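You operate a simulated robot arm through the tools that you are given. There is no shell and no other tool. Be economical: measure what you need, move in short steps, check, and stop when the job is done.

You are at the controls of a simulated robot arm. One attempt, no reset.

JOB
Put the two whole eggs into the egg box and close it.
Fine: look the eggs over; the cracked one stays out, the egg lid sits down all round.

Only the result counts: the job must be done as asked and must still hold three seconds after the hand-in. Knocking over, shifting, dropping, spilling or breaking anything else fails it. A push-on lid holds only when it is set on centred and level and pressed home; a screw cap is set on level and turned clockwise until tight.

ROBOT AND FRAMES
A 7-joint arm with a two-finger parallel gripper, fixed in place. Base frame: the origin is at the foot of the arm, x ahead of it, y to its left, z up; the work surface is at about z = 0.77. Units: m, rad, N and s.
With the tool pointing down near the work surface it reaches from about 0.32 to 0.74 m from the base axis. Its first joint turns from -2.007 to 2.007 rad. Payload 3.91 kg.
The TCP is the grasp point between the finger pads, 0.03 m short of the fingertips. In the tool frame z runs along the fingers and y along their closing line. The gripper opens to 0.11 m. The fingers are 0.02 m wide and 0.01 m thick; the gripper's body (0.048 by 0.112 m) begins 0.055 m behind the TCP.
Orientation is that of the tool frame in the base frame, as a unit quaternion [x, y, z, w]. With the fingers straight down and closing along the base's y, the tool's x points along the base's -x, its y along +y and its z along -z.

CONTROLS
- The arm moves only by the tool step_arm. Its argument "plan" is a list of rows, each a list of 7 numbers: the shift along the tool's x, y, z in units of 100 mm (1.0 is 100 mm), then the turn, a rotation vector about the tool's x, y, z in units of 45 degrees (1.0 is 45 degrees), then the finger opening in m, from 0 to 0.11. In form: [[dx, dy, dz, ax, ay, az, claw], ...]. A call has 1 to 8 rows; each row is the pose to reach, as a shift and turn from the pose commanded when the call began, along the tool's axes at that moment. A call with a number of a shift or a turn outside -1 to 1 is refused whole. A row lasts 0.2 s, in which the tool goes at most 0.05 m and 0.15 rad; a call with a longer step from one row to the next is refused whole, and so is a gripper value outside its range. Where a pose cannot be reached the arm comes as near as it can. A force on the tool above 40 N (or 10 N above the force at the start of the call, whichever is more), or a blocked arm, ends the call early, and 0.2 s more pass. The fingers move at their own pace (about 0.108 m/s each) and stop on an object; they squeeze with about 36 N. The grip force told is the motor's: it shows also when the fingers shut on nothing. Time passes only in rows, and 0.2 s behind the last, so rows that repeat a pose let the fingers close. The reply holds the time, the measured pose of the TCP, the force on the tool along the base axes, the opening and the grip force, in the units named above and with some noise.
- Cameras (640 x 400 px; columns grow to the right, rows downward): "scene" is fixed at [0.4, -0.6482, 1.526]; the picture's right is [0.93, -0.37, 0.00], its down [-0.24, -0.60, -0.77] and it looks along [0.28, 0.71, -0.64] (base axes); focal length 356 px, centre (320, 200). "wrist" rides on the gripper at [0.072, 0.017, -0.103] in the tool frame; the picture's right is [-0.23, 0.97, 0.00], its down [-0.76, -0.18, -0.62] and it looks along [-0.61, -0.14, 0.78] (tool axes); focal length 222 px, centre (320, 200). There is no depth. A picture from a camera that has moved, and an enlarged one, comes with that camera's place and axes in the base frame and with its lens.
- grab_frame(camera): a new picture of that camera. No time passes.
- lift_body(by): slides the trunk up (or, below 0, down) by that many m; the arm rides with it, the base frame stays. It gives what a move gives, with no picture.
- zoom(camera, box): a new picture of the part [left, top, right, bottom] of that camera's present view, enlarged. No time passes.
- hand_in(): hands the job in; it is judged then, once.

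Go step by step. Nothing tells you positions but the pictures and the camera data: compare them with the known pose of the tool, close in by small moves and look again before you grip or let go. The budget is 120 turns and 84 pictures, counting those below and the enlarged ones. Unless the task says otherwise, let go and move clear before handing in, and close with one line.

The tools are called after "Call:" as name(argument=value, ...) on one line, values as JSON. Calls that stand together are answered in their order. step_arm: Moves the arm, as the interface text tells. Its arguments: {"type":"object","properties":{"plan":{"type":"array","items":{"type":"array","items":{"type":"number"}}}},"required":["plan"]} The other tools are called the same way: lift_body (by) slides the trunk up or down; grab_frame (camera) takes a picture; zoom (camera, box) takes an enlarged picture of a part of a camera's view; hand_in () hands the job in.

At the start:

```text
clock: 0.0
position: [0.6041, 0.2487, 1.0343]
ee_rot: [0.0, 1.0, -0.001, 0.001]
contact_force: [-0.7, -0.4, -0.6]
gripper_width: 0.1101
grip_force: 0.1
trunk travel left (down, up): [-0.75, 0.24]
```

scene: 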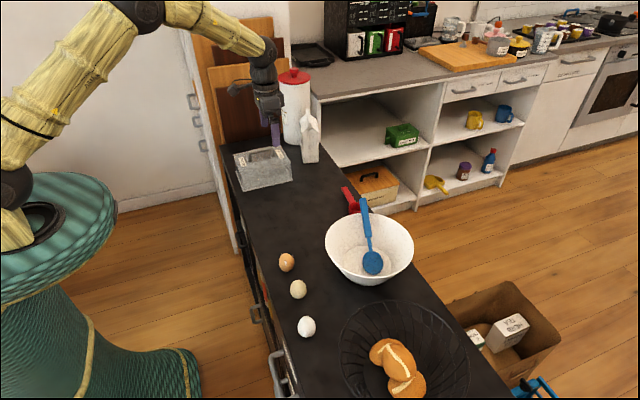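
wrist: 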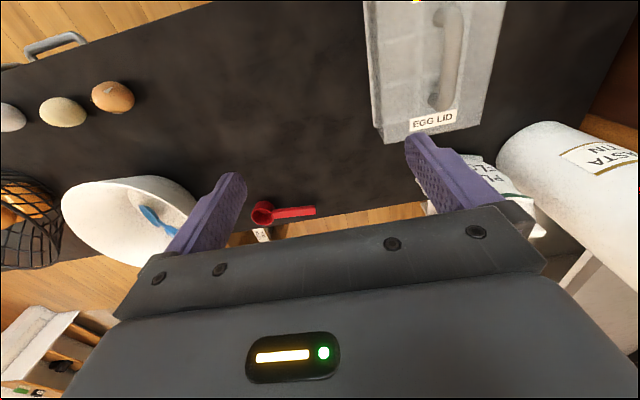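

I see three eggs in a row (brown, cream, white) and a grey box with an "EGG LID" on it. I'll zoom in on these first.

Call:
zoom(camera="scene", box=[260, 240, 340, 345])

Call:
zoom(camera="scene", box=[210, 60, 350, 200])

Call:
zoom(camera="wrist", box=[0, 60, 160, 160])

Call:
zoom(camera="wrist", box=[340, 0, 540, 150])

```text
3.81 times, centred on (300, 292) of scene
camera zoom: at [0.4, -0.6482, 1.526], right [0.93, -0.37, 0.0], down [-0.24, -0.6, -0.77], along [0.28, 0.71, -0.64], focal length 1355 px, centre (396, -152)
```

zoom: 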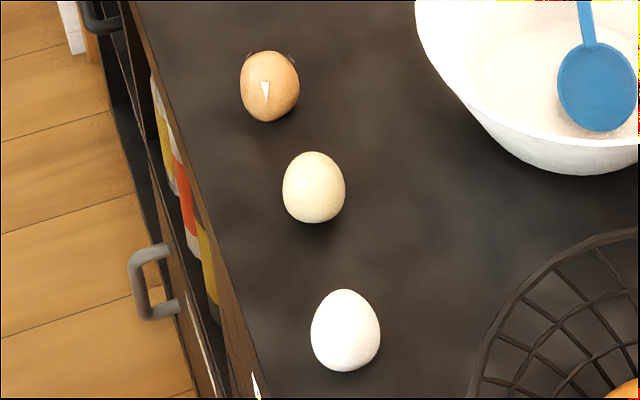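

```text
2.86 times, centred on (280, 130) of scene
camera zoom: at [0.4, -0.6482, 1.526], right [0.93, -0.37, 0.0], down [-0.24, -0.6, -0.77], along [0.28, 0.71, -0.64], focal length 1016 px, centre (434, 400)
```

zoom: 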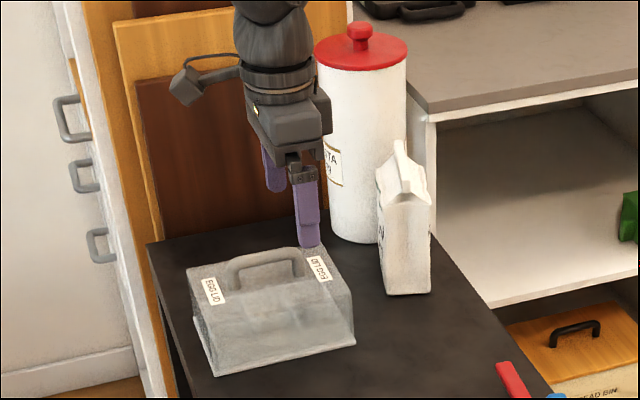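

```text
4.00 times, centred on (80, 110) of wrist
camera zoom: at [0.5322, 0.2658, 1.1383], right [0.23, 0.97, 0.0], down [0.76, -0.18, 0.62], along [0.61, -0.14, -0.78], focal length 888 px, centre (1280, 560)
```

zoom: 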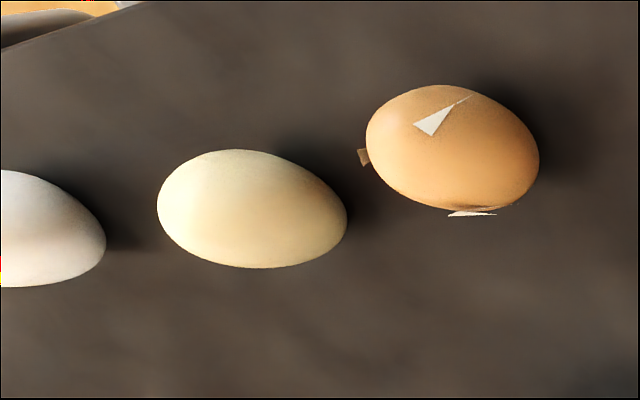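

```text
2.67 times, centred on (440, 75) of wrist
camera zoom: at [0.5322, 0.2658, 1.1383], right [0.23, 0.97, 0.0], down [0.76, -0.18, 0.62], along [0.61, -0.14, -0.78], focal length 592 px, centre (0, 533)
```

zoom: 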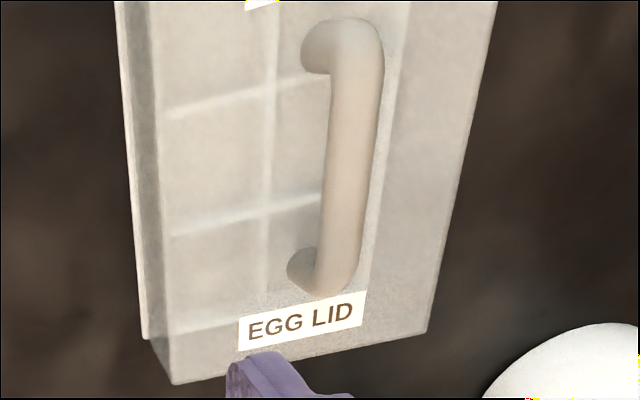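

The brown egg has a chipped shell, so it's the cracked one and stays out. The box at about (0.59, 0.39) has its lid on, with the handle running along x. I'll move back for a better wrist view of it.

Call:
step_arm(plan=[[0.4, 0.25, 0, 0, 0, 0, 0.11], [0.8, 0.5, 0, 0, 0, 0, 0.11], [1.0, 0.8, 0, 0, 0, 0, 0.11], [1.0, 1.0, 0, 0, 0, 0, 0.11]])

Call:
grab_frame(camera="wrist")

```text
clock: 1.0
position: [0.5039, 0.3507, 1.0363]
ee_rot: [0.001, 1.0, -0.001, 0.001]
contact_force: [0.4, 0.8, -0.1]
gripper_width: 0.11
grip_force: 0.0
trunk travel left (down, up): [-0.75, 0.24]
```

```text
77 pictures are left
camera wrist: at [0.4338, 0.3673, 1.1396], right [0.23, 0.97, 0.0], down [0.76, -0.18, 0.62], along [0.61, -0.14, -0.78], focal length 222 px, centre (320, 200)
```

wrist: 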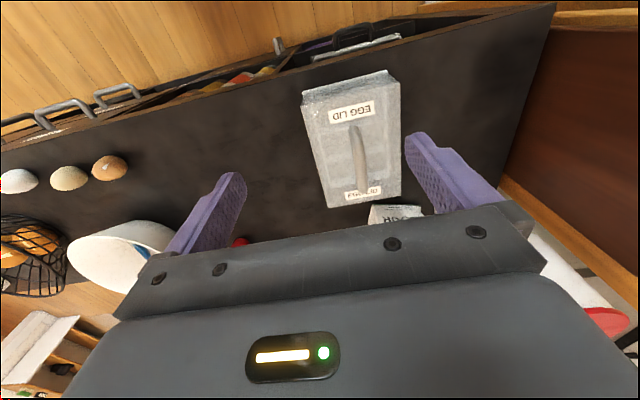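

Call:
zoom(camera="wrist", box=[270, 50, 450, 230])

```text
2.22 times, centred on (360, 140) of wrist
camera zoom: at [0.4338, 0.3673, 1.1396], right [0.23, 0.97, 0.0], down [0.76, -0.18, 0.62], along [0.61, -0.14, -0.78], focal length 494 px, centre (231, 333)
```

zoom: 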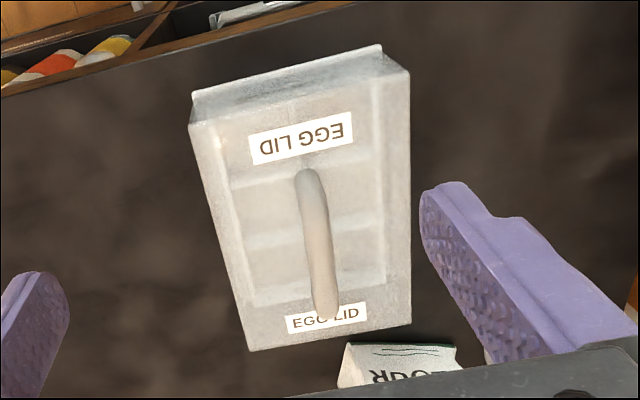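

The lid top is at about z 0.85, centred at (0.593, 0.386), and the handle bar is at about z 0.88. I'll move above the handle.

Call:
step_arm(plan=[[-0.3, 0.1, 0.2, 0, 0, 0, 0.08], [-0.6, 0.24, 0.4, 0, 0, 0, 0.06], [-0.89, 0.355, 0.6, 0, 0, 0, 0.06], [-0.89, 0.355, 0.95, 0, 0, 0, 0.06], [-0.89, 0.355, 0.95, 0, 0, 0, 0.06]])

Call:
zoom(camera="scene", box=[210, 60, 350, 200])

Call:
grab_frame(camera="wrist")

```text
clock: 2.2
position: [0.5927, 0.3831, 0.94]
ee_rot: [0.0, 1.0, 0.001, 0.0]
contact_force: [0.2, 0.0, -0.2]
gripper_width: 0.06
grip_force: 0.0
trunk travel left (down, up): [-0.75, 0.24]
```

```text
2.86 times, centred on (280, 130) of scene
camera zoom: at [0.4, -0.6482, 1.526], right [0.93, -0.37, 0.0], down [-0.24, -0.6, -0.77], along [0.28, 0.71, -0.64], focal length 1016 px, centre (434, 400)
```

zoom: 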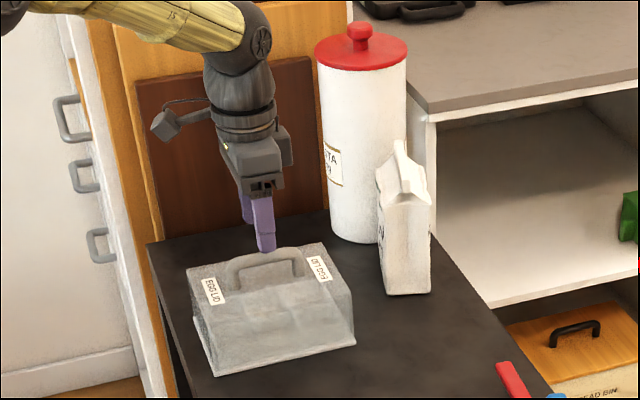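

```text
74 pictures are left
camera wrist: at [0.5213, 0.4007, 1.0433], right [0.23, 0.97, 0.0], down [0.76, -0.18, 0.62], along [0.61, -0.14, -0.78], focal length 222 px, centre (320, 200)
```

wrist: 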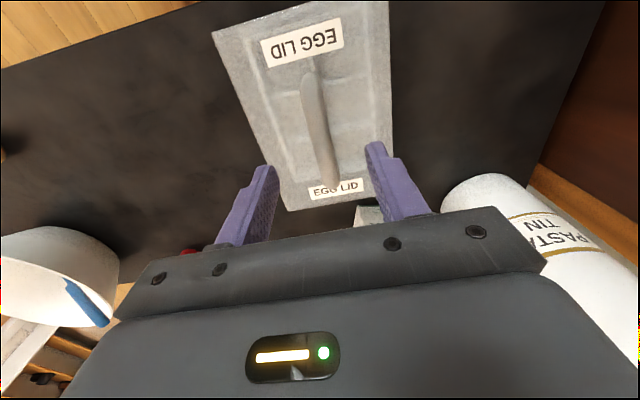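

The handle lies between the fingers. I'll descend to handle height with the fingers still open.

Call:
step_arm(plan=[[0, 0.02, 0.25, 0, 0, 0, 0.06], [0, 0.02, 0.48, 0, 0, 0, 0.06], [0, 0.02, 0.48, 0, 0, 0, 0.06]])

Call:
zoom(camera="scene", box=[210, 100, 310, 200])

Call:
grab_frame(camera="wrist")

```text
clock: 3.0
position: [0.5932, 0.3844, 0.8907]
ee_rot: [-0.001, 1.0, 0.0, 0.001]
contact_force: [-0.1, -0.1, 0.5]
gripper_width: 0.06
grip_force: 0.1
trunk travel left (down, up): [-0.75, 0.24]
```

```text
4.00 times, centred on (260, 150) of scene
camera zoom: at [0.4, -0.6482, 1.526], right [0.93, -0.37, 0.0], down [-0.24, -0.6, -0.77], along [0.28, 0.71, -0.64], focal length 1422 px, centre (560, 400)
```

zoom: 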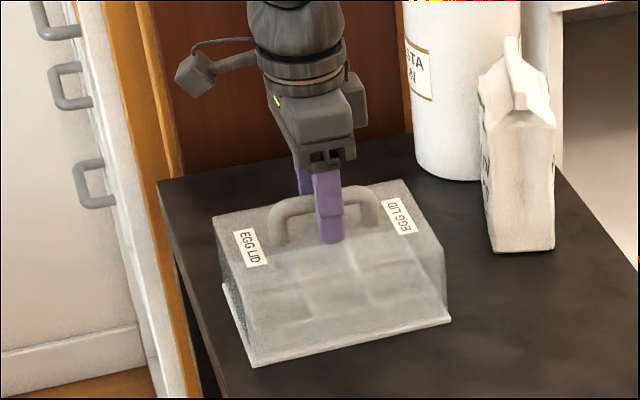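

```text
72 pictures are left
camera wrist: at [0.5221, 0.4021, 0.9938], right [0.23, 0.97, 0.0], down [0.76, -0.18, 0.62], along [0.61, -0.14, -0.78], focal length 222 px, centre (320, 200)
```

wrist: 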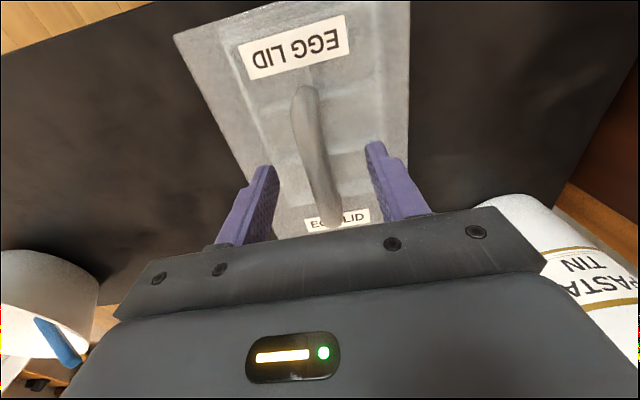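

The fingers straddle the bar. I'll close them, then lift a little.

Call:
step_arm(plan=[[0, 0, 0, 0, 0, 0, 0.0], [0, 0, 0, 0, 0, 0, 0.0], [0, 0, 0, 0, 0, 0, 0.0]])

Call:
step_arm(plan=[[0, 0, -0.1, 0, 0, 0, 0.0], [0, 0, -0.2, 0, 0, 0, 0.0], [0, 0, -0.3, 0, 0, 0, 0.0]])

Call:
zoom(camera="scene", box=[210, 100, 310, 200])

```text
clock: 3.8
position: [0.5936, 0.3856, 0.8907]
ee_rot: [0.0, 1.0, -0.001, 0.001]
contact_force: [-0.1, 0.0, 0.7]
gripper_width: 0.0145
grip_force: 35.9
trunk travel left (down, up): [-0.75, 0.24]
```

```text
clock: 4.6
position: [0.5938, 0.3847, 0.9226]
ee_rot: [0.001, 1.0, 0.0, 0.001]
contact_force: [-0.1, 0.2, -1.2]
gripper_width: 0.0145
grip_force: 35.4
trunk travel left (down, up): [-0.75, 0.24]
```

```text
4.00 times, centred on (260, 150) of scene
camera zoom: at [0.4, -0.6482, 1.526], right [0.93, -0.37, 0.0], down [-0.24, -0.6, -0.77], along [0.28, 0.71, -0.64], focal length 1422 px, centre (560, 400)
```

zoom: 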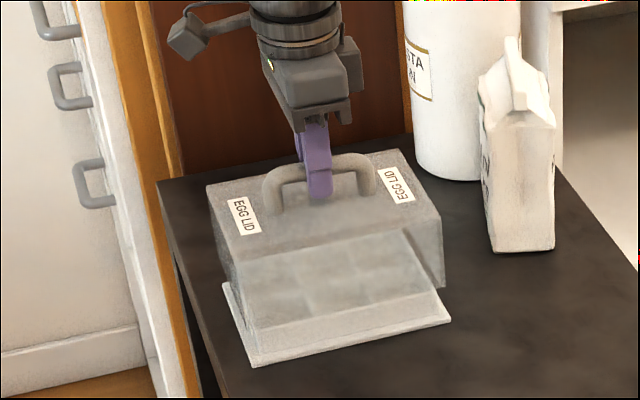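

The lid comes free, and its seated grip pose was (0.5936, 0.385, 0.8907). I'll lift it well clear.

Call:
step_arm(plan=[[0, 0, -0.25, 0, 0, 0, 0.0], [0, 0, -0.5, 0, 0, 0, 0.0], [0, 0, -0.75, 0, 0, 0, 0.0], [0, 0, -0.9, 0, 0, 0, 0.0]])

Call:
grab_frame(camera="scene")

Call:
zoom(camera="scene", box=[210, 80, 310, 200])

```text
clock: 5.6
position: [0.5932, 0.3847, 1.0108]
ee_rot: [0.001, 1.0, -0.001, 0.0]
contact_force: [-0.5, 1.0, -0.5]
gripper_width: 0.0148
grip_force: 36.1
trunk travel left (down, up): [-0.75, 0.24]
```

```text
70 pictures are left
```

scene: 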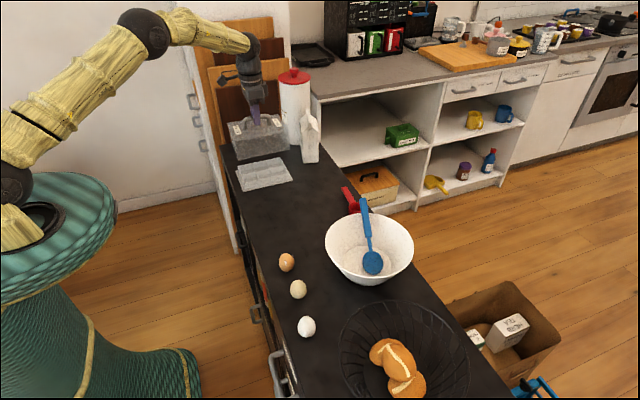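

```text
3.33 times, centred on (260, 140) of scene
camera zoom: at [0.4, -0.6482, 1.526], right [0.93, -0.37, 0.0], down [-0.24, -0.6, -0.77], along [0.28, 0.71, -0.64], focal length 1185 px, centre (520, 400)
```

zoom: 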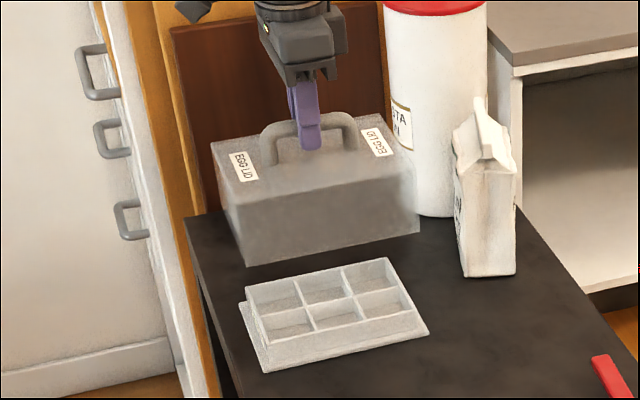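

The box base is a low 2x3 tray. I'll set the lid down on the free table at about (0.60, 0.185).

Call:
step_arm(plan=[[0, -0.4, 0, 0, 0, 0, 0.0], [-0.0, -0.8, 0, 0, 0, 0, 0.0], [-0.0, -1.0, 0, 0, 0, 0, 0.0]])

Call:
step_arm(plan=[[0, -0.4, 0, 0, 0, 0, 0.0], [-0.0, -0.8, 0.2, 0, 0, 0, 0.0], [-0.07, -1.0, 0.5, 0, 0, 0, 0.0], [-0.07, -1.0, 0.8, 0, 0, 0, 0.0], [-0.07, -1.0, 1.0, 0, 0, 0, 0.0], [-0.07, -1.0, 1.0, 0, 0, 0, 0.0]])

Call:
grab_frame(camera="scene")

```text
clock: 6.4
position: [0.5944, 0.2853, 1.0097]
ee_rot: [-0.001, 1.0, 0.0, 0.001]
contact_force: [0.2, 0.5, 0.0]
gripper_width: 0.0147
grip_force: 35.7
trunk travel left (down, up): [-0.75, 0.24]
```

```text
clock: 7.8
position: [0.6003, 0.1848, 0.9101]
ee_rot: [-0.001, 1.0, 0.0, 0.002]
contact_force: [-0.1, -0.1, -0.3]
gripper_width: 0.0145
grip_force: 37.1
trunk travel left (down, up): [-0.75, 0.24]
```

```text
68 pictures are left
```

scene: 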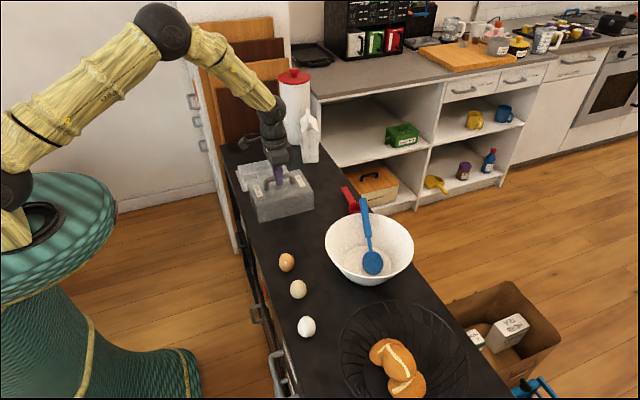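

The lid hovers over clear table. I'll lower it slowly until it touches.

Call:
step_arm(plan=[[0, 0, 0.08, 0, 0, 0, 0.0], [0, 0, 0.14, 0, 0, 0, 0.0], [0, 0, 0.18, 0, 0, 0, 0.0], [0, 0, 0.21, 0, 0, 0, 0.0], [0, 0, 0.24, 0, 0, 0, 0.0], [0, 0, 0.26, 0, 0, 0, 0.0]])

Call:
zoom(camera="scene", box=[210, 130, 330, 250])

```text
clock: 9.2
position: [0.6008, 0.1853, 0.8856]
ee_rot: [0.0, 1.0, -0.001, 0.0]
contact_force: [-0.1, -0.5, -0.6]
gripper_width: 0.0146
grip_force: 36.3
trunk travel left (down, up): [-0.75, 0.24]
```

```text
3.33 times, centred on (270, 190) of scene
camera zoom: at [0.4, -0.6482, 1.526], right [0.93, -0.37, 0.0], down [-0.24, -0.6, -0.77], along [0.28, 0.71, -0.64], focal length 1185 px, centre (487, 233)
```

zoom: 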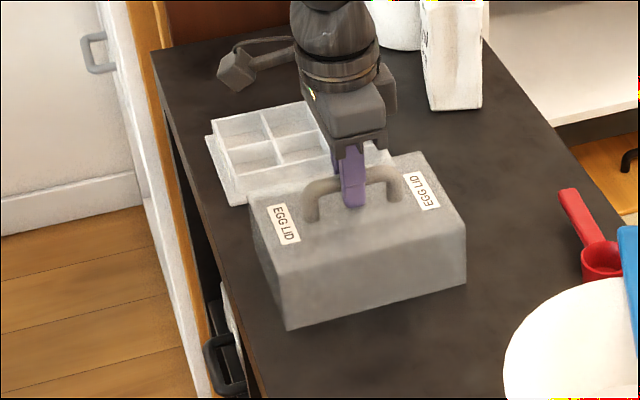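

There's no contact yet, so I'll keep lowering in small steps.

Call:
step_arm(plan=[[0, 0, 0.02, 0, 0, 0, 0.0], [0, 0, 0.04, 0, 0, 0, 0.0], [0, 0, 0.06, 0, 0, 0, 0.0], [0, 0, 0.07, 0, 0, 0, 0.0]])

```text
clock: 10.2
position: [0.599, 0.1856, 0.8835]
ee_rot: [0.0, 1.0, 0.002, 0.003]
contact_force: [0.2, 0.5, 30.9]
gripper_width: 0.0146
grip_force: 35.6
trunk travel left (down, up): [-0.75, 0.24]
```

The lid has touched down at z 0.8835. I'll ease off the pressure, open and rise.

Call:
step_arm(plan=[[0, 0, -0.05, 0, 0, 0, 0.0], [0, 0, -0.05, 0, 0, 0, 0.05], [0, 0, -0.05, 0, 0, 0, 0.06], [0, 0, -0.05, 0, 0, 0, 0.06], [0, 0, -0.4, 0, 0, 0, 0.06], [0, 0, -0.8, 0, 0, 0, 0.06], [0, 0, -1.0, 0, 0, 0, 0.06]])

Call:
grab_frame(camera="wrist")

Call:
zoom(camera="scene", box=[210, 130, 330, 250])

```text
clock: 11.8
position: [0.5997, 0.1851, 0.9798]
ee_rot: [0.0, 1.0, -0.001, 0.001]
contact_force: [-0.4, 0.2, 0.4]
gripper_width: 0.0603
grip_force: 0.0
trunk travel left (down, up): [-0.75, 0.24]
```

```text
66 pictures are left
camera wrist: at [0.5275, 0.2024, 1.0834], right [0.23, 0.97, 0.0], down [0.76, -0.18, 0.62], along [0.61, -0.14, -0.78], focal length 222 px, centre (320, 200)
```

wrist: 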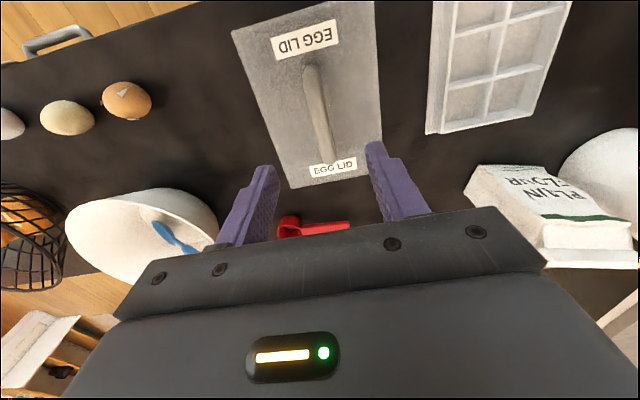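

```text
3.33 times, centred on (270, 190) of scene
camera zoom: at [0.4, -0.6482, 1.526], right [0.93, -0.37, 0.0], down [-0.24, -0.6, -0.77], along [0.28, 0.71, -0.64], focal length 1185 px, centre (487, 233)
```

zoom: 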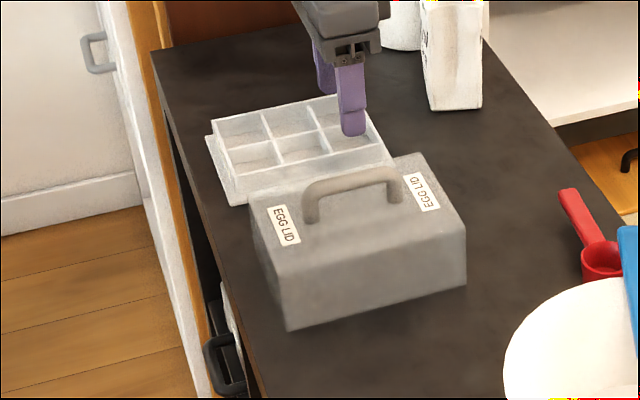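

The lid stands safely on the table. Next I'll go over to the eggs for a view from above.

Call:
step_arm(plan=[[0.2, -0.3, -0.2, 0, 0, 0, 0.09], [0.4, -0.6, -0.5, 0, 0, 0, 0.09], [0.6, -1.0, -0.5, 0, 0, 0, 0.09]])

Call:
step_arm(plan=[[0.2, -0.4, 0, 0, 0, 0, 0.09], [0.4, -0.8, 0, 0, 0, 0, 0.09], [0.6, -1.0, 0, 0, 0, 0, 0.09]])

Call:
step_arm(plan=[[0, -0.4, 0, 0, 0, 0, 0.09], [0, -0.8, 0, 0, 0, 0, 0.09], [0, -1.0, 0, 0, 0, 0, 0.09]])

Call:
grab_frame(camera="wrist")

```text
clock: 12.6
position: [0.5381, 0.0845, 1.0302]
ee_rot: [0.0, 1.0, 0.001, 0.0]
contact_force: [0.0, -1.0, 0.3]
gripper_width: 0.0899
grip_force: 0.1
trunk travel left (down, up): [-0.75, 0.24]
```

```text
clock: 13.4
position: [0.4802, -0.0136, 1.0307]
ee_rot: [-0.001, 1.0, -0.001, 0.001]
contact_force: [0.3, 0.5, 0.1]
gripper_width: 0.0901
grip_force: 0.1
trunk travel left (down, up): [-0.75, 0.24]
```

```text
clock: 14.2
position: [0.4796, -0.1144, 1.031]
ee_rot: [0.0, 1.0, 0.0, 0.002]
contact_force: [0.3, 0.5, -0.2]
gripper_width: 0.0904
grip_force: 0.0
trunk travel left (down, up): [-0.75, 0.24]
```

```text
64 pictures are left
camera wrist: at [0.4085, -0.0974, 1.134], right [0.23, 0.97, 0.0], down [0.76, -0.18, 0.62], along [0.61, -0.14, -0.78], focal length 222 px, centre (320, 200)
```

wrist: 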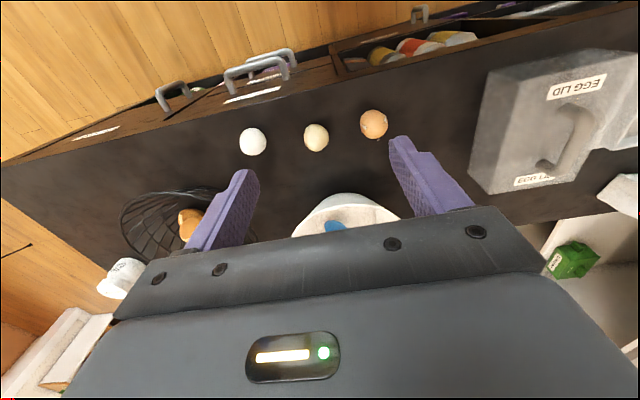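

Call:
zoom(camera="wrist", box=[230, 100, 400, 170])

```text
3.76 times, centred on (315, 135) of wrist
camera zoom: at [0.4085, -0.0974, 1.134], right [0.23, 0.97, 0.0], down [0.76, -0.18, 0.62], along [0.61, -0.14, -0.78], focal length 836 px, centre (339, 445)
```

zoom: 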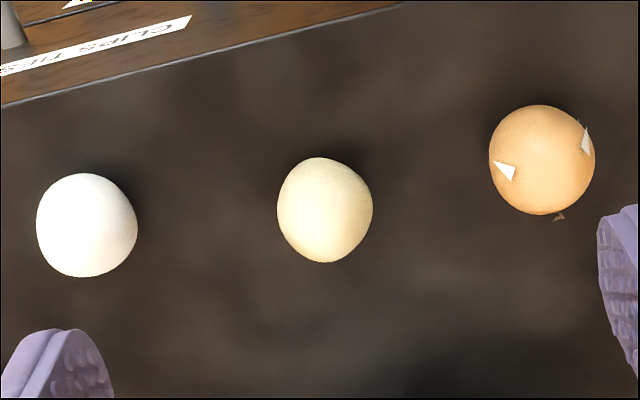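

From above the eggs are round, so they stand upright, about 0.042 m wide and 0.056 m tall. White is at about (0.530, -0.236) and cream at about (0.546, -0.135). The tray walls are about 0.033 m high, so I must grip the eggs high up. I'll go over the white egg first.

Call:
step_arm(plan=[[-0.2, -0.4, 0, 0, 0, 0, 0.075], [-0.5, -0.8, 0.1, 0, 0, 0, 0.075], [-0.5, -1.0, 0.4, 0, 0, 0, 0.075]])

Call:
step_arm(plan=[[0, -0.2, 0.3, 0, 0, 0, 0.075], [0, -0.22, 0.6, 0, 0, 0, 0.075], [0, -0.22, 0.9, 0, 0, 0, 0.075], [0, -0.22, 0.9, 0, 0, 0, 0.075]])

Call:
grab_frame(camera="wrist")

Call:
zoom(camera="scene", box=[260, 250, 360, 350])

```text
refused: row 2 steps farther than a row can; nothing moved
```

```text
clock: 15.2
position: [0.4788, -0.1333, 0.9412]
ee_rot: [0.0, 1.0, -0.001, 0.002]
contact_force: [0.2, -0.1, 0.1]
gripper_width: 0.0753
grip_force: 0.1
trunk travel left (down, up): [-0.75, 0.24]
```

```text
62 pictures are left
camera wrist: at [0.4077, -0.1174, 1.0436], right [0.23, 0.97, 0.0], down [0.76, -0.18, 0.62], along [0.61, -0.14, -0.78], focal length 222 px, centre (320, 200)
```

wrist: 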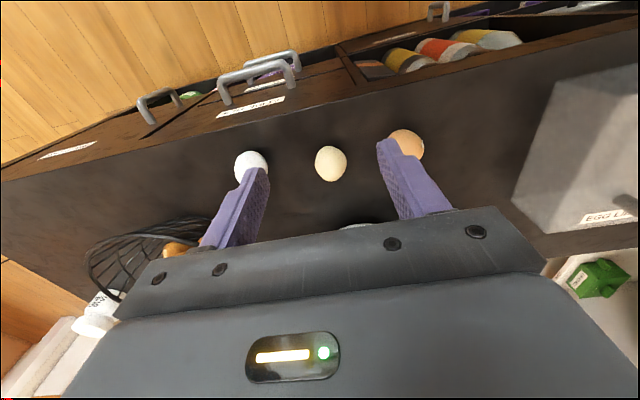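

```text
4.00 times, centred on (310, 300) of scene
camera zoom: at [0.4, -0.6482, 1.526], right [0.93, -0.37, 0.0], down [-0.24, -0.6, -0.77], along [0.28, 0.71, -0.64], focal length 1422 px, centre (360, -200)
```

zoom: 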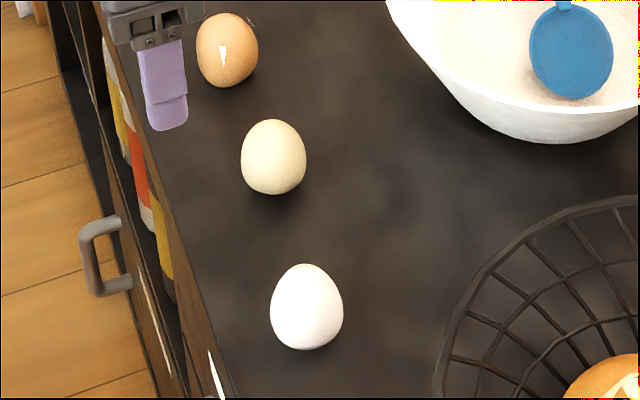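

The first move was refused as too long a step and only the second ran, harmlessly. I'm now lined up in y with the cream egg, so I'll take that one first.

Call:
step_arm(plan=[[-0.35, -0.01, 0, 0, 0, 0, 0.075], [-0.67, -0.01, 0.0, 0, 0, 0, 0.075], [-0.67, -0.01, 0.3, 0, 0, 0, 0.075], [-0.67, -0.01, 0.4, 0, 0, 0, 0.075], [-0.67, -0.01, 0.4, 0, 0, 0, 0.075]])

Call:
grab_frame(camera="wrist")

Call:
zoom(camera="scene", box=[260, 230, 360, 330])

```text
clock: 16.4
position: [0.5459, -0.1365, 0.899]
ee_rot: [0.0, 1.0, -0.001, 0.001]
contact_force: [-0.1, 0.1, 0.0]
gripper_width: 0.0748
grip_force: 0.0
trunk travel left (down, up): [-0.75, 0.24]
```

```text
60 pictures are left
camera wrist: at [0.4747, -0.1198, 1.0026], right [0.23, 0.97, 0.0], down [0.76, -0.18, 0.62], along [0.61, -0.14, -0.78], focal length 222 px, centre (320, 200)
```

wrist: 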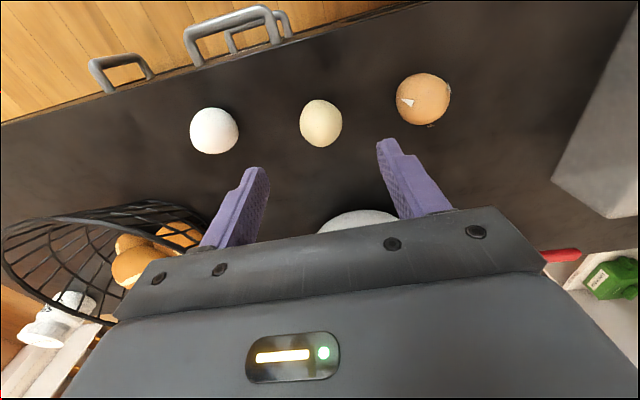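

```text
4.00 times, centred on (310, 280) of scene
camera zoom: at [0.4, -0.6482, 1.526], right [0.93, -0.37, 0.0], down [-0.24, -0.6, -0.77], along [0.28, 0.71, -0.64], focal length 1422 px, centre (360, -120)
```

zoom: 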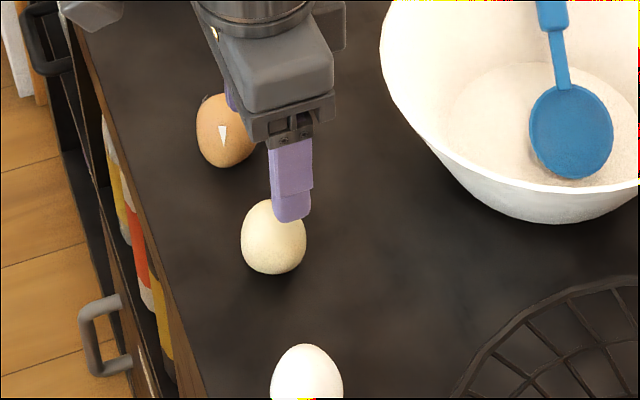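

The wrist view confirms the cream egg at (0.546, -0.135). I'll descend to z about 0.829, so the fingertips sit just around the egg's middle.

Call:
step_arm(plan=[[0, 0.015, 0.25, 0, 0, 0, 0.075], [0, 0.015, 0.5, 0, 0, 0, 0.075], [0, 0.015, 0.7, 0, 0, 0, 0.075], [0, 0.015, 0.7, 0, 0, 0, 0.06], [0, 0.015, 0.7, 0, 0, 0, 0.06]])

Call:
grab_frame(camera="wrist")

Call:
zoom(camera="scene", box=[270, 260, 330, 320])

```text
clock: 17.6
position: [0.5471, -0.1365, 0.8293]
ee_rot: [0.0, 1.0, 0.0, 0.001]
contact_force: [0.2, 0.1, -0.4]
gripper_width: 0.0597
grip_force: 0.0
trunk travel left (down, up): [-0.75, 0.24]
```

```text
58 pictures are left
camera wrist: at [0.4755, -0.1182, 0.9326], right [0.23, 0.97, 0.0], down [0.76, -0.18, 0.62], along [0.61, -0.14, -0.78], focal length 222 px, centre (320, 200)
```

wrist: 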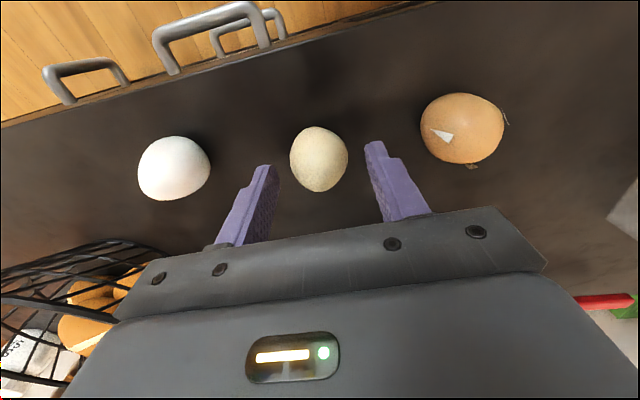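

```text
6.67 times, centred on (300, 290) of scene
camera zoom: at [0.4, -0.6482, 1.526], right [0.93, -0.37, 0.0], down [-0.24, -0.6, -0.77], along [0.28, 0.71, -0.64], focal length 2370 px, centre (453, -400)
```

zoom: 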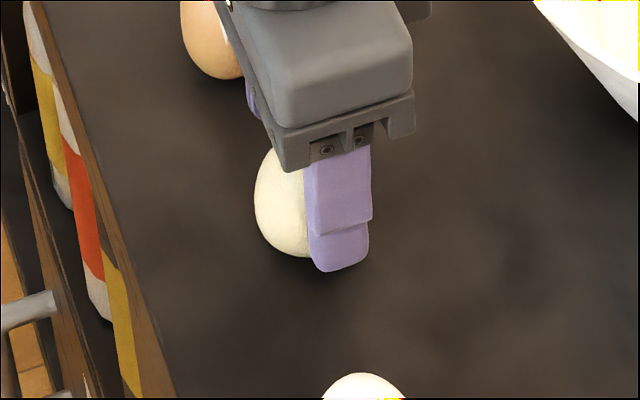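

The egg is centred between the pads within about 2 mm. I'll close gently.

Call:
step_arm(plan=[[0.01, 0.01, 0, 0, 0, 0, 0.048], [0.01, 0.01, 0, 0, 0, 0, 0.044], [0.01, 0.01, 0, 0, 0, 0, 0.04], [0.01, 0.01, 0, 0, 0, 0, 0.037], [0.01, 0.01, 0, 0, 0, 0, 0.037]])

```text
clock: 18.8
position: [0.5469, -0.1341, 0.829]
ee_rot: [0.0, 1.0, 0.0, 0.001]
contact_force: [0.0, 0.8, -0.2]
gripper_width: 0.0371
grip_force: 0.7
trunk travel left (down, up): [-0.75, 0.24]
```

Call:
step_arm(plan=[[0, 0, 0, 0, 0, 0, 0.034], [0, 0, 0, 0, 0, 0, 0.031], [0, 0, 0, 0, 0, 0, 0.031]])

Call:
grab_frame(camera="wrist")

Call:
zoom(camera="scene", box=[270, 260, 330, 320])

```text
clock: 19.6
position: [0.546, -0.134, 0.8292]
ee_rot: [0.0, 1.0, 0.0, 0.001]
contact_force: [0.9, 0.7, 3.6]
gripper_width: 0.0338
grip_force: 35.8
trunk travel left (down, up): [-0.75, 0.24]
```

```text
56 pictures are left
camera wrist: at [0.4743, -0.1171, 0.9328], right [0.23, 0.97, 0.0], down [0.76, -0.18, 0.62], along [0.61, -0.14, -0.78], focal length 222 px, centre (320, 200)
```

wrist: 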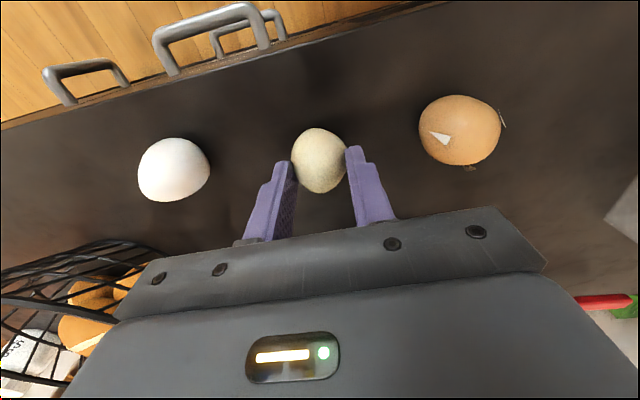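

```text
6.67 times, centred on (300, 290) of scene
camera zoom: at [0.4, -0.6482, 1.526], right [0.93, -0.37, 0.0], down [-0.24, -0.6, -0.77], along [0.28, 0.71, -0.64], focal length 2370 px, centre (453, -400)
```

zoom: 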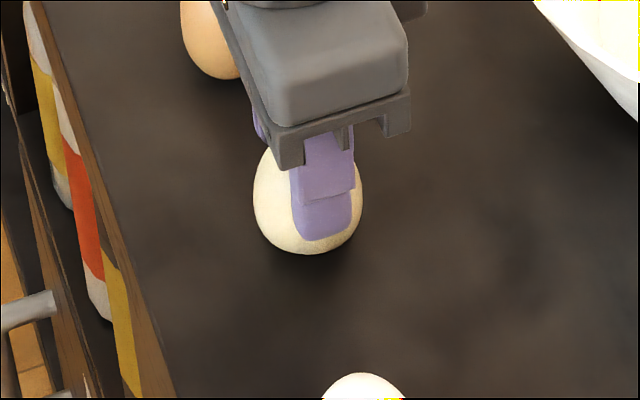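

The grip is a bit above the egg's widest part. I'll lift by 8 mm to test whether it holds.

Call:
step_arm(plan=[[0, 0, -0.03, 0, 0, 0, 0.031], [0, 0, -0.08, 0, 0, 0, 0.031], [0, 0, -0.08, 0, 0, 0, 0.031], [0, 0, -0.08, 0, 0, 0, 0.031]])

Call:
zoom(camera="scene", box=[270, 260, 330, 320])

```text
clock: 20.6
position: [0.5462, -0.1338, 0.8364]
ee_rot: [0.0, 1.0, 0.001, 0.001]
contact_force: [0.1, -0.8, -0.3]
gripper_width: 0.032
grip_force: 35.5
trunk travel left (down, up): [-0.75, 0.24]
```

```text
6.67 times, centred on (300, 290) of scene
camera zoom: at [0.4, -0.6482, 1.526], right [0.93, -0.37, 0.0], down [-0.24, -0.6, -0.77], along [0.28, 0.71, -0.64], focal length 2370 px, centre (453, -400)
```

zoom: 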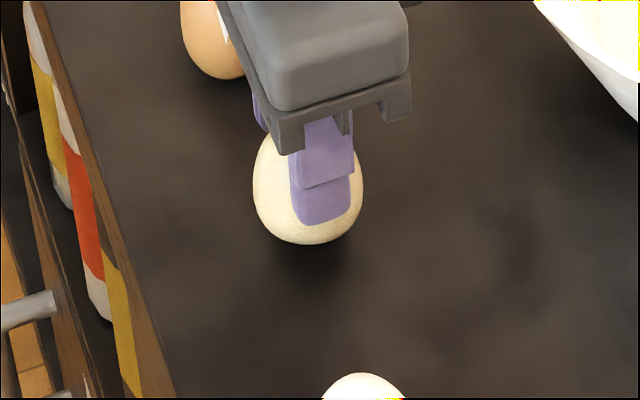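

The egg rose but slipped slightly, with the width shrinking from 33.8 to 32.0 mm. I'll set it back down and regrip about 7 mm lower.

Call:
step_arm(plan=[[0, 0, 0.04, 0, 0, 0, 0.031], [0, 0, 0.06, 0, 0, 0, 0.031], [0, 0, 0.065, 0, 0, 0, 0.031], [0, 0, 0.065, 0, 0, 0, 0.05], [0, 0, 0.065, 0, 0, 0, 0.06], [0, 0, 0.065, 0, 0, 0, 0.06]])

Call:
step_arm(plan=[[0, 0, 0.05, 0, 0, 0, 0.06], [0, 0, 0.09, 0, 0, 0, 0.06], [0, 0, 0.09, 0, 0, 0, 0.06]])

Call:
grab_frame(camera="wrist")

Call:
zoom(camera="scene", box=[270, 260, 330, 320])

```text
clock: 22.0
position: [0.5462, -0.1358, 0.8301]
ee_rot: [-0.001, 1.0, 0.0, 0.001]
contact_force: [-0.2, 0.1, 0.2]
gripper_width: 0.0601
grip_force: 0.1
trunk travel left (down, up): [-0.75, 0.24]
```

```text
clock: 22.8
position: [0.5462, -0.1343, 0.8216]
ee_rot: [0.0, 1.0, -0.001, 0.001]
contact_force: [-0.2, 0.0, 0.0]
gripper_width: 0.06
grip_force: 0.0
trunk travel left (down, up): [-0.75, 0.24]
```

```text
53 pictures are left
camera wrist: at [0.4748, -0.1175, 0.9244], right [0.23, 0.97, 0.0], down [0.76, -0.18, 0.62], along [0.61, -0.14, -0.78], focal length 222 px, centre (320, 200)
```

wrist: 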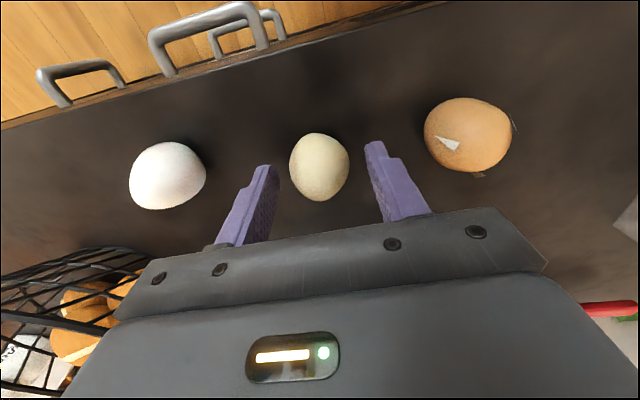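

```text
6.67 times, centred on (300, 290) of scene
camera zoom: at [0.4, -0.6482, 1.526], right [0.93, -0.37, 0.0], down [-0.24, -0.6, -0.77], along [0.28, 0.71, -0.64], focal length 2370 px, centre (453, -400)
```

zoom: 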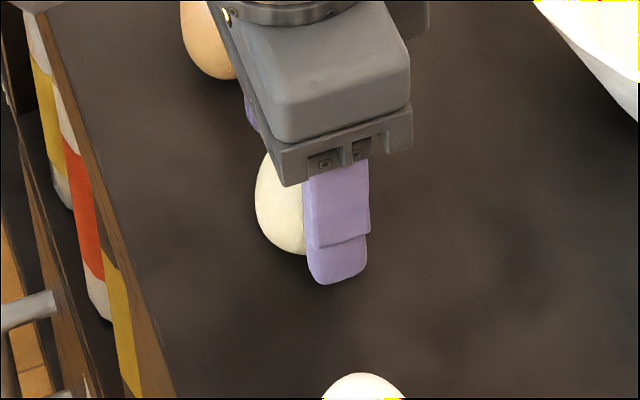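

The egg is still upright. I'll grip at this lower height, then test the lift.

Call:
step_arm(plan=[[0, 0, 0, 0, 0, 0, 0.045], [0, 0, 0, 0, 0, 0, 0.04], [0, 0, 0, 0, 0, 0, 0.035], [0, 0, 0, 0, 0, 0, 0.03], [0, 0, 0, 0, 0, 0, 0.03]])

Call:
step_arm(plan=[[0, 0, -0.04, 0, 0, 0, 0.03], [0, 0, -0.1, 0, 0, 0, 0.03], [0, 0, -0.1, 0, 0, 0, 0.03], [0, 0, -0.1, 0, 0, 0, 0.03]])

Call:
zoom(camera="scene", box=[270, 260, 330, 320])

```text
clock: 24.0
position: [0.5457, -0.135, 0.8216]
ee_rot: [-0.001, 1.0, 0.0, 0.001]
contact_force: [-0.3, -0.3, -0.1]
gripper_width: 0.0396
grip_force: 35.9
trunk travel left (down, up): [-0.75, 0.24]
```

```text
clock: 25.0
position: [0.5468, -0.1348, 0.8325]
ee_rot: [0.0, 1.0, 0.0, 0.002]
contact_force: [0.0, -0.2, -0.6]
gripper_width: 0.0396
grip_force: 35.8
trunk travel left (down, up): [-0.75, 0.24]
```

```text
6.67 times, centred on (300, 290) of scene
camera zoom: at [0.4, -0.6482, 1.526], right [0.93, -0.37, 0.0], down [-0.24, -0.6, -0.77], along [0.28, 0.71, -0.64], focal length 2370 px, centre (453, -400)
```

zoom: 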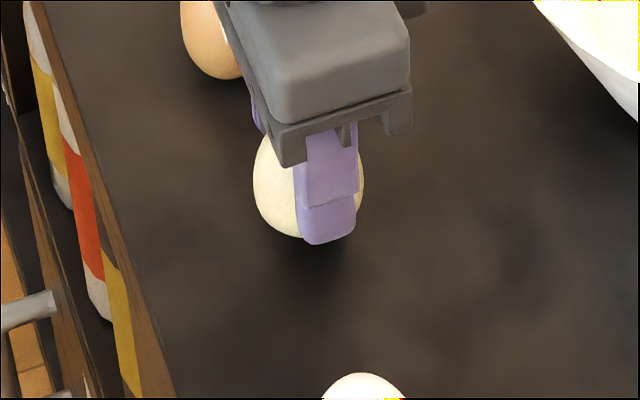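

Now it's firm at 39.6 mm with no slip, and the egg bottom is 0.0516 m below the TCP. I'll lift and carry it over the tray to measure the cells.

Call:
step_arm(plan=[[0, 0, -0.3, 0, 0, 0, 0.03], [0, 0, -0.65, 0, 0, 0, 0.03], [0, 0, -1.0, 0, 0, 0, 0.03]])

Call:
step_arm(plan=[[0, 0.2, -0.3, 0, 0, 0, 0.03], [0, 0.55, -0.6, 0, 0, 0, 0.03], [0, 1.0, -0.7, 0, 0, 0, 0.03]])

Call:
step_arm(plan=[[0, 0.4, 0, 0, 0, 0, 0.03], [0, 0.8, 0, 0, 0, 0, 0.03], [0, 1.0, 0, 0, 0, 0, 0.03]])

Call:
step_arm(plan=[[0, 0.4, 0, 0, 0, 0, 0.03], [0, 0.8, 0, 0, 0, 0, 0.03], [0, 1.0, 0, 0, 0, 0, 0.03]])

Call:
step_arm(plan=[[0, 0.4, 0, 0, 0, 0, 0.03], [0, 0.8, 0, 0, 0, 0, 0.03], [0, 1.0, 0, 0, 0, 0, 0.03]])

Call:
step_arm(plan=[[0.1, 0.4, 0, 0, 0, 0, 0.03], [0.2, 0.8, 0, 0, 0, 0, 0.03], [0.2, 0.95, 0, 0, 0, 0, 0.03], [0.2, 0.95, 0, 0, 0, 0, 0.03]])

Call:
grab_frame(camera="wrist")

Call:
zoom(camera="scene", box=[210, 110, 310, 210])

```text
clock: 25.8
position: [0.5441, -0.1322, 0.9327]
ee_rot: [0.0, 1.0, 0.0, 0.0]
contact_force: [0.2, -0.3, -0.3]
gripper_width: 0.0396
grip_force: 35.7
trunk travel left (down, up): [-0.75, 0.24]
```

```text
clock: 26.6
position: [0.5447, -0.0308, 1.0017]
ee_rot: [0.0, 1.0, 0.0, 0.0]
contact_force: [0.2, 0.1, 0.7]
gripper_width: 0.0392
grip_force: 36.3
trunk travel left (down, up): [-0.75, 0.24]
```

```text
clock: 27.4
position: [0.5452, 0.0674, 1.0007]
ee_rot: [0.0, 1.0, -0.002, 0.001]
contact_force: [-0.6, -0.1, -1.6]
gripper_width: 0.0391
grip_force: 35.8
trunk travel left (down, up): [-0.75, 0.24]
```

```text
clock: 28.2
position: [0.5457, 0.1667, 1.0016]
ee_rot: [0.0, 1.0, -0.001, 0.0]
contact_force: [0.2, -0.3, 0.3]
gripper_width: 0.0391
grip_force: 36.1
trunk travel left (down, up): [-0.75, 0.24]
```

```text
clock: 29.0
position: [0.5426, 0.2662, 1.0016]
ee_rot: [0.0, 1.0, -0.001, 0.0]
contact_force: [0.2, 0.1, -1.0]
gripper_width: 0.0393
grip_force: 36.0
trunk travel left (down, up): [-0.75, 0.24]
```

```text
clock: 30.0
position: [0.5245, 0.361, 0.9987]
ee_rot: [0.0, 1.0, -0.002, 0.001]
contact_force: [0.7, -0.1, -0.5]
gripper_width: 0.039
grip_force: 35.8
trunk travel left (down, up): [-0.75, 0.24]
```

```text
50 pictures are left
camera wrist: at [0.4535, 0.3781, 1.1025], right [0.23, 0.97, 0.0], down [0.76, -0.18, 0.62], along [0.61, -0.14, -0.78], focal length 222 px, centre (320, 200)
```

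wrist: 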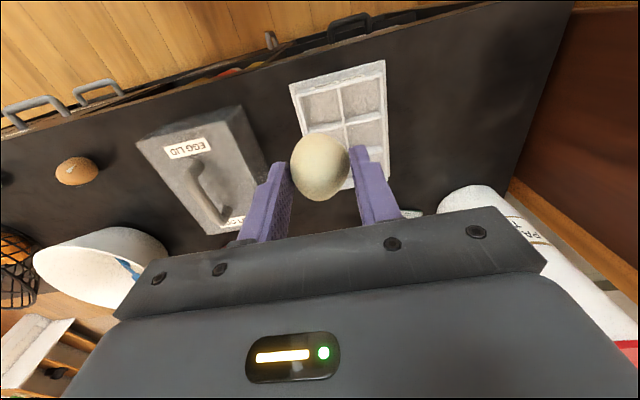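

```text
4.00 times, centred on (260, 160) of scene
camera zoom: at [0.4, -0.6482, 1.526], right [0.93, -0.37, 0.0], down [-0.24, -0.6, -0.77], along [0.28, 0.71, -0.64], focal length 1422 px, centre (560, 360)
```

zoom: 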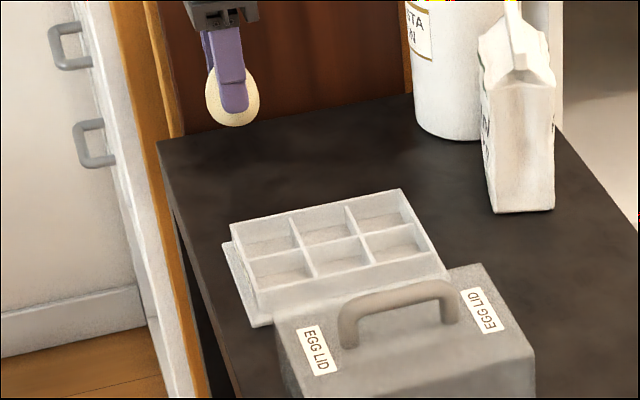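

Call:
zoom(camera="wrist", box=[280, 50, 400, 200])

Call:
zoom(camera="scene", box=[262, 155, 324, 195])

Call:
zoom(camera="scene", box=[262, 155, 324, 195])

```text
2.67 times, centred on (340, 125) of wrist
camera zoom: at [0.4535, 0.3781, 1.1025], right [0.23, 0.97, 0.0], down [0.76, -0.18, 0.62], along [0.61, -0.14, -0.78], focal length 592 px, centre (267, 400)
```

zoom: 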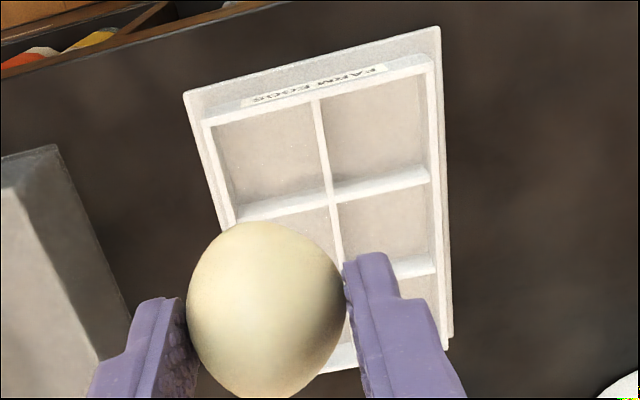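

```text
10.00 times, centred on (293, 175) of scene
camera zoom: at [0.4, -0.6482, 1.526], right [0.93, -0.37, 0.0], down [-0.24, -0.6, -0.77], along [0.28, 0.71, -0.64], focal length 3556 px, centre (590, 450)
```

zoom: 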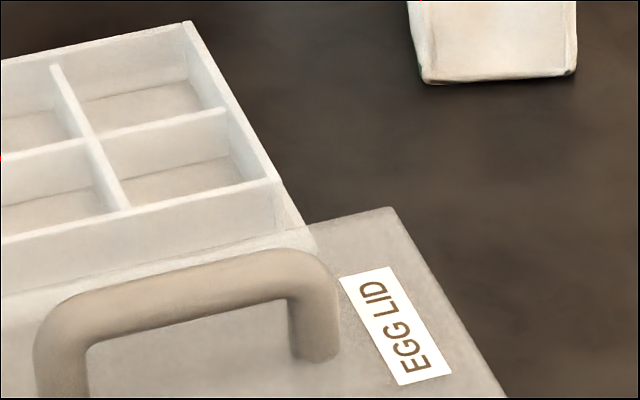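

```text
10.00 times, centred on (293, 175) of scene
camera zoom: at [0.4, -0.6482, 1.526], right [0.93, -0.37, 0.0], down [-0.24, -0.6, -0.77], along [0.28, 0.71, -0.64], focal length 3556 px, centre (590, 450)
```

zoom: 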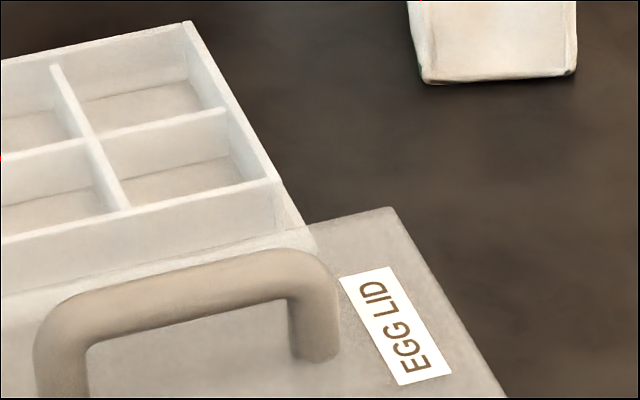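

The cells are about 0.048 m square, with the near-left cell centred at about (0.5425, 0.361), and the walls look only about 0.024 m high. I'll hover with the egg just above that cell and check.

Call:
step_arm(plan=[[-0.17, 0, 0.3, 0, 0, 0, 0.03], [-0.17, 0, 0.65, 0, 0, 0, 0.03], [-0.17, 0, 1.0, 0, 0, 0, 0.03]])

Call:
step_arm(plan=[[0, 0, 0.2, 0, 0, 0, 0.03], [0, 0, 0.35, 0, 0, 0, 0.03], [0, 0, 0.35, 0, 0, 0, 0.03], [0, 0, 0.35, 0, 0, 0, 0.03]])

Call:
grab_frame(camera="wrist")

Call:
zoom(camera="scene", box=[220, 130, 290, 200])

```text
clock: 30.8
position: [0.5406, 0.3601, 0.8999]
ee_rot: [0.0, 1.0, -0.001, 0.0]
contact_force: [-0.7, 0.5, -1.0]
gripper_width: 0.0387
grip_force: 36.1
trunk travel left (down, up): [-0.75, 0.24]
```

```text
clock: 31.8
position: [0.5413, 0.36, 0.8636]
ee_rot: [0.0, 1.0, 0.0, 0.0]
contact_force: [-0.4, -0.3, -0.1]
gripper_width: 0.0392
grip_force: 35.9
trunk travel left (down, up): [-0.75, 0.24]
```

```text
45 pictures are left
camera wrist: at [0.4706, 0.3771, 0.9682], right [0.23, 0.97, 0.0], down [0.76, -0.18, 0.62], along [0.61, -0.14, -0.78], focal length 222 px, centre (320, 200)
```

wrist: 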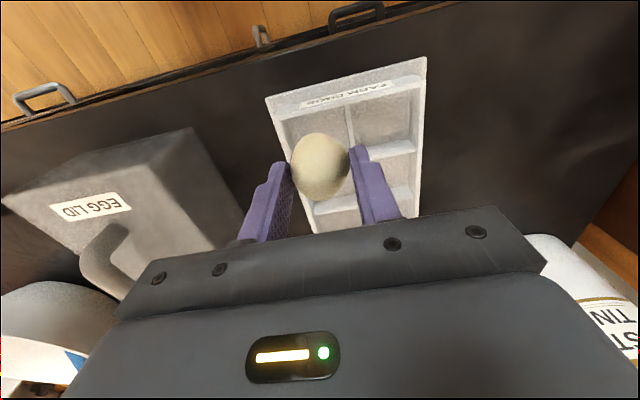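

```text
5.71 times, centred on (255, 165) of scene
camera zoom: at [0.4, -0.6482, 1.526], right [0.93, -0.37, 0.0], down [-0.24, -0.6, -0.77], along [0.28, 0.71, -0.64], focal length 2032 px, centre (691, 400)
```

zoom: 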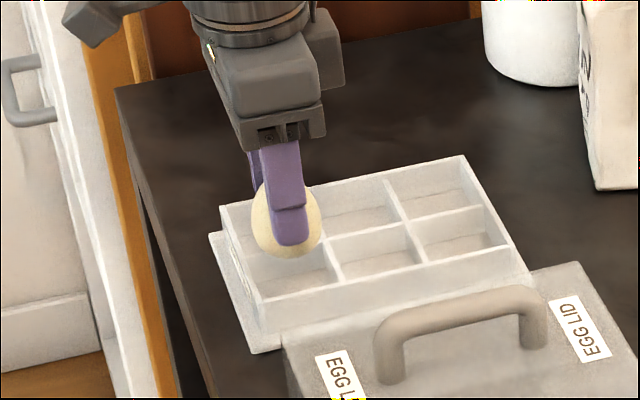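

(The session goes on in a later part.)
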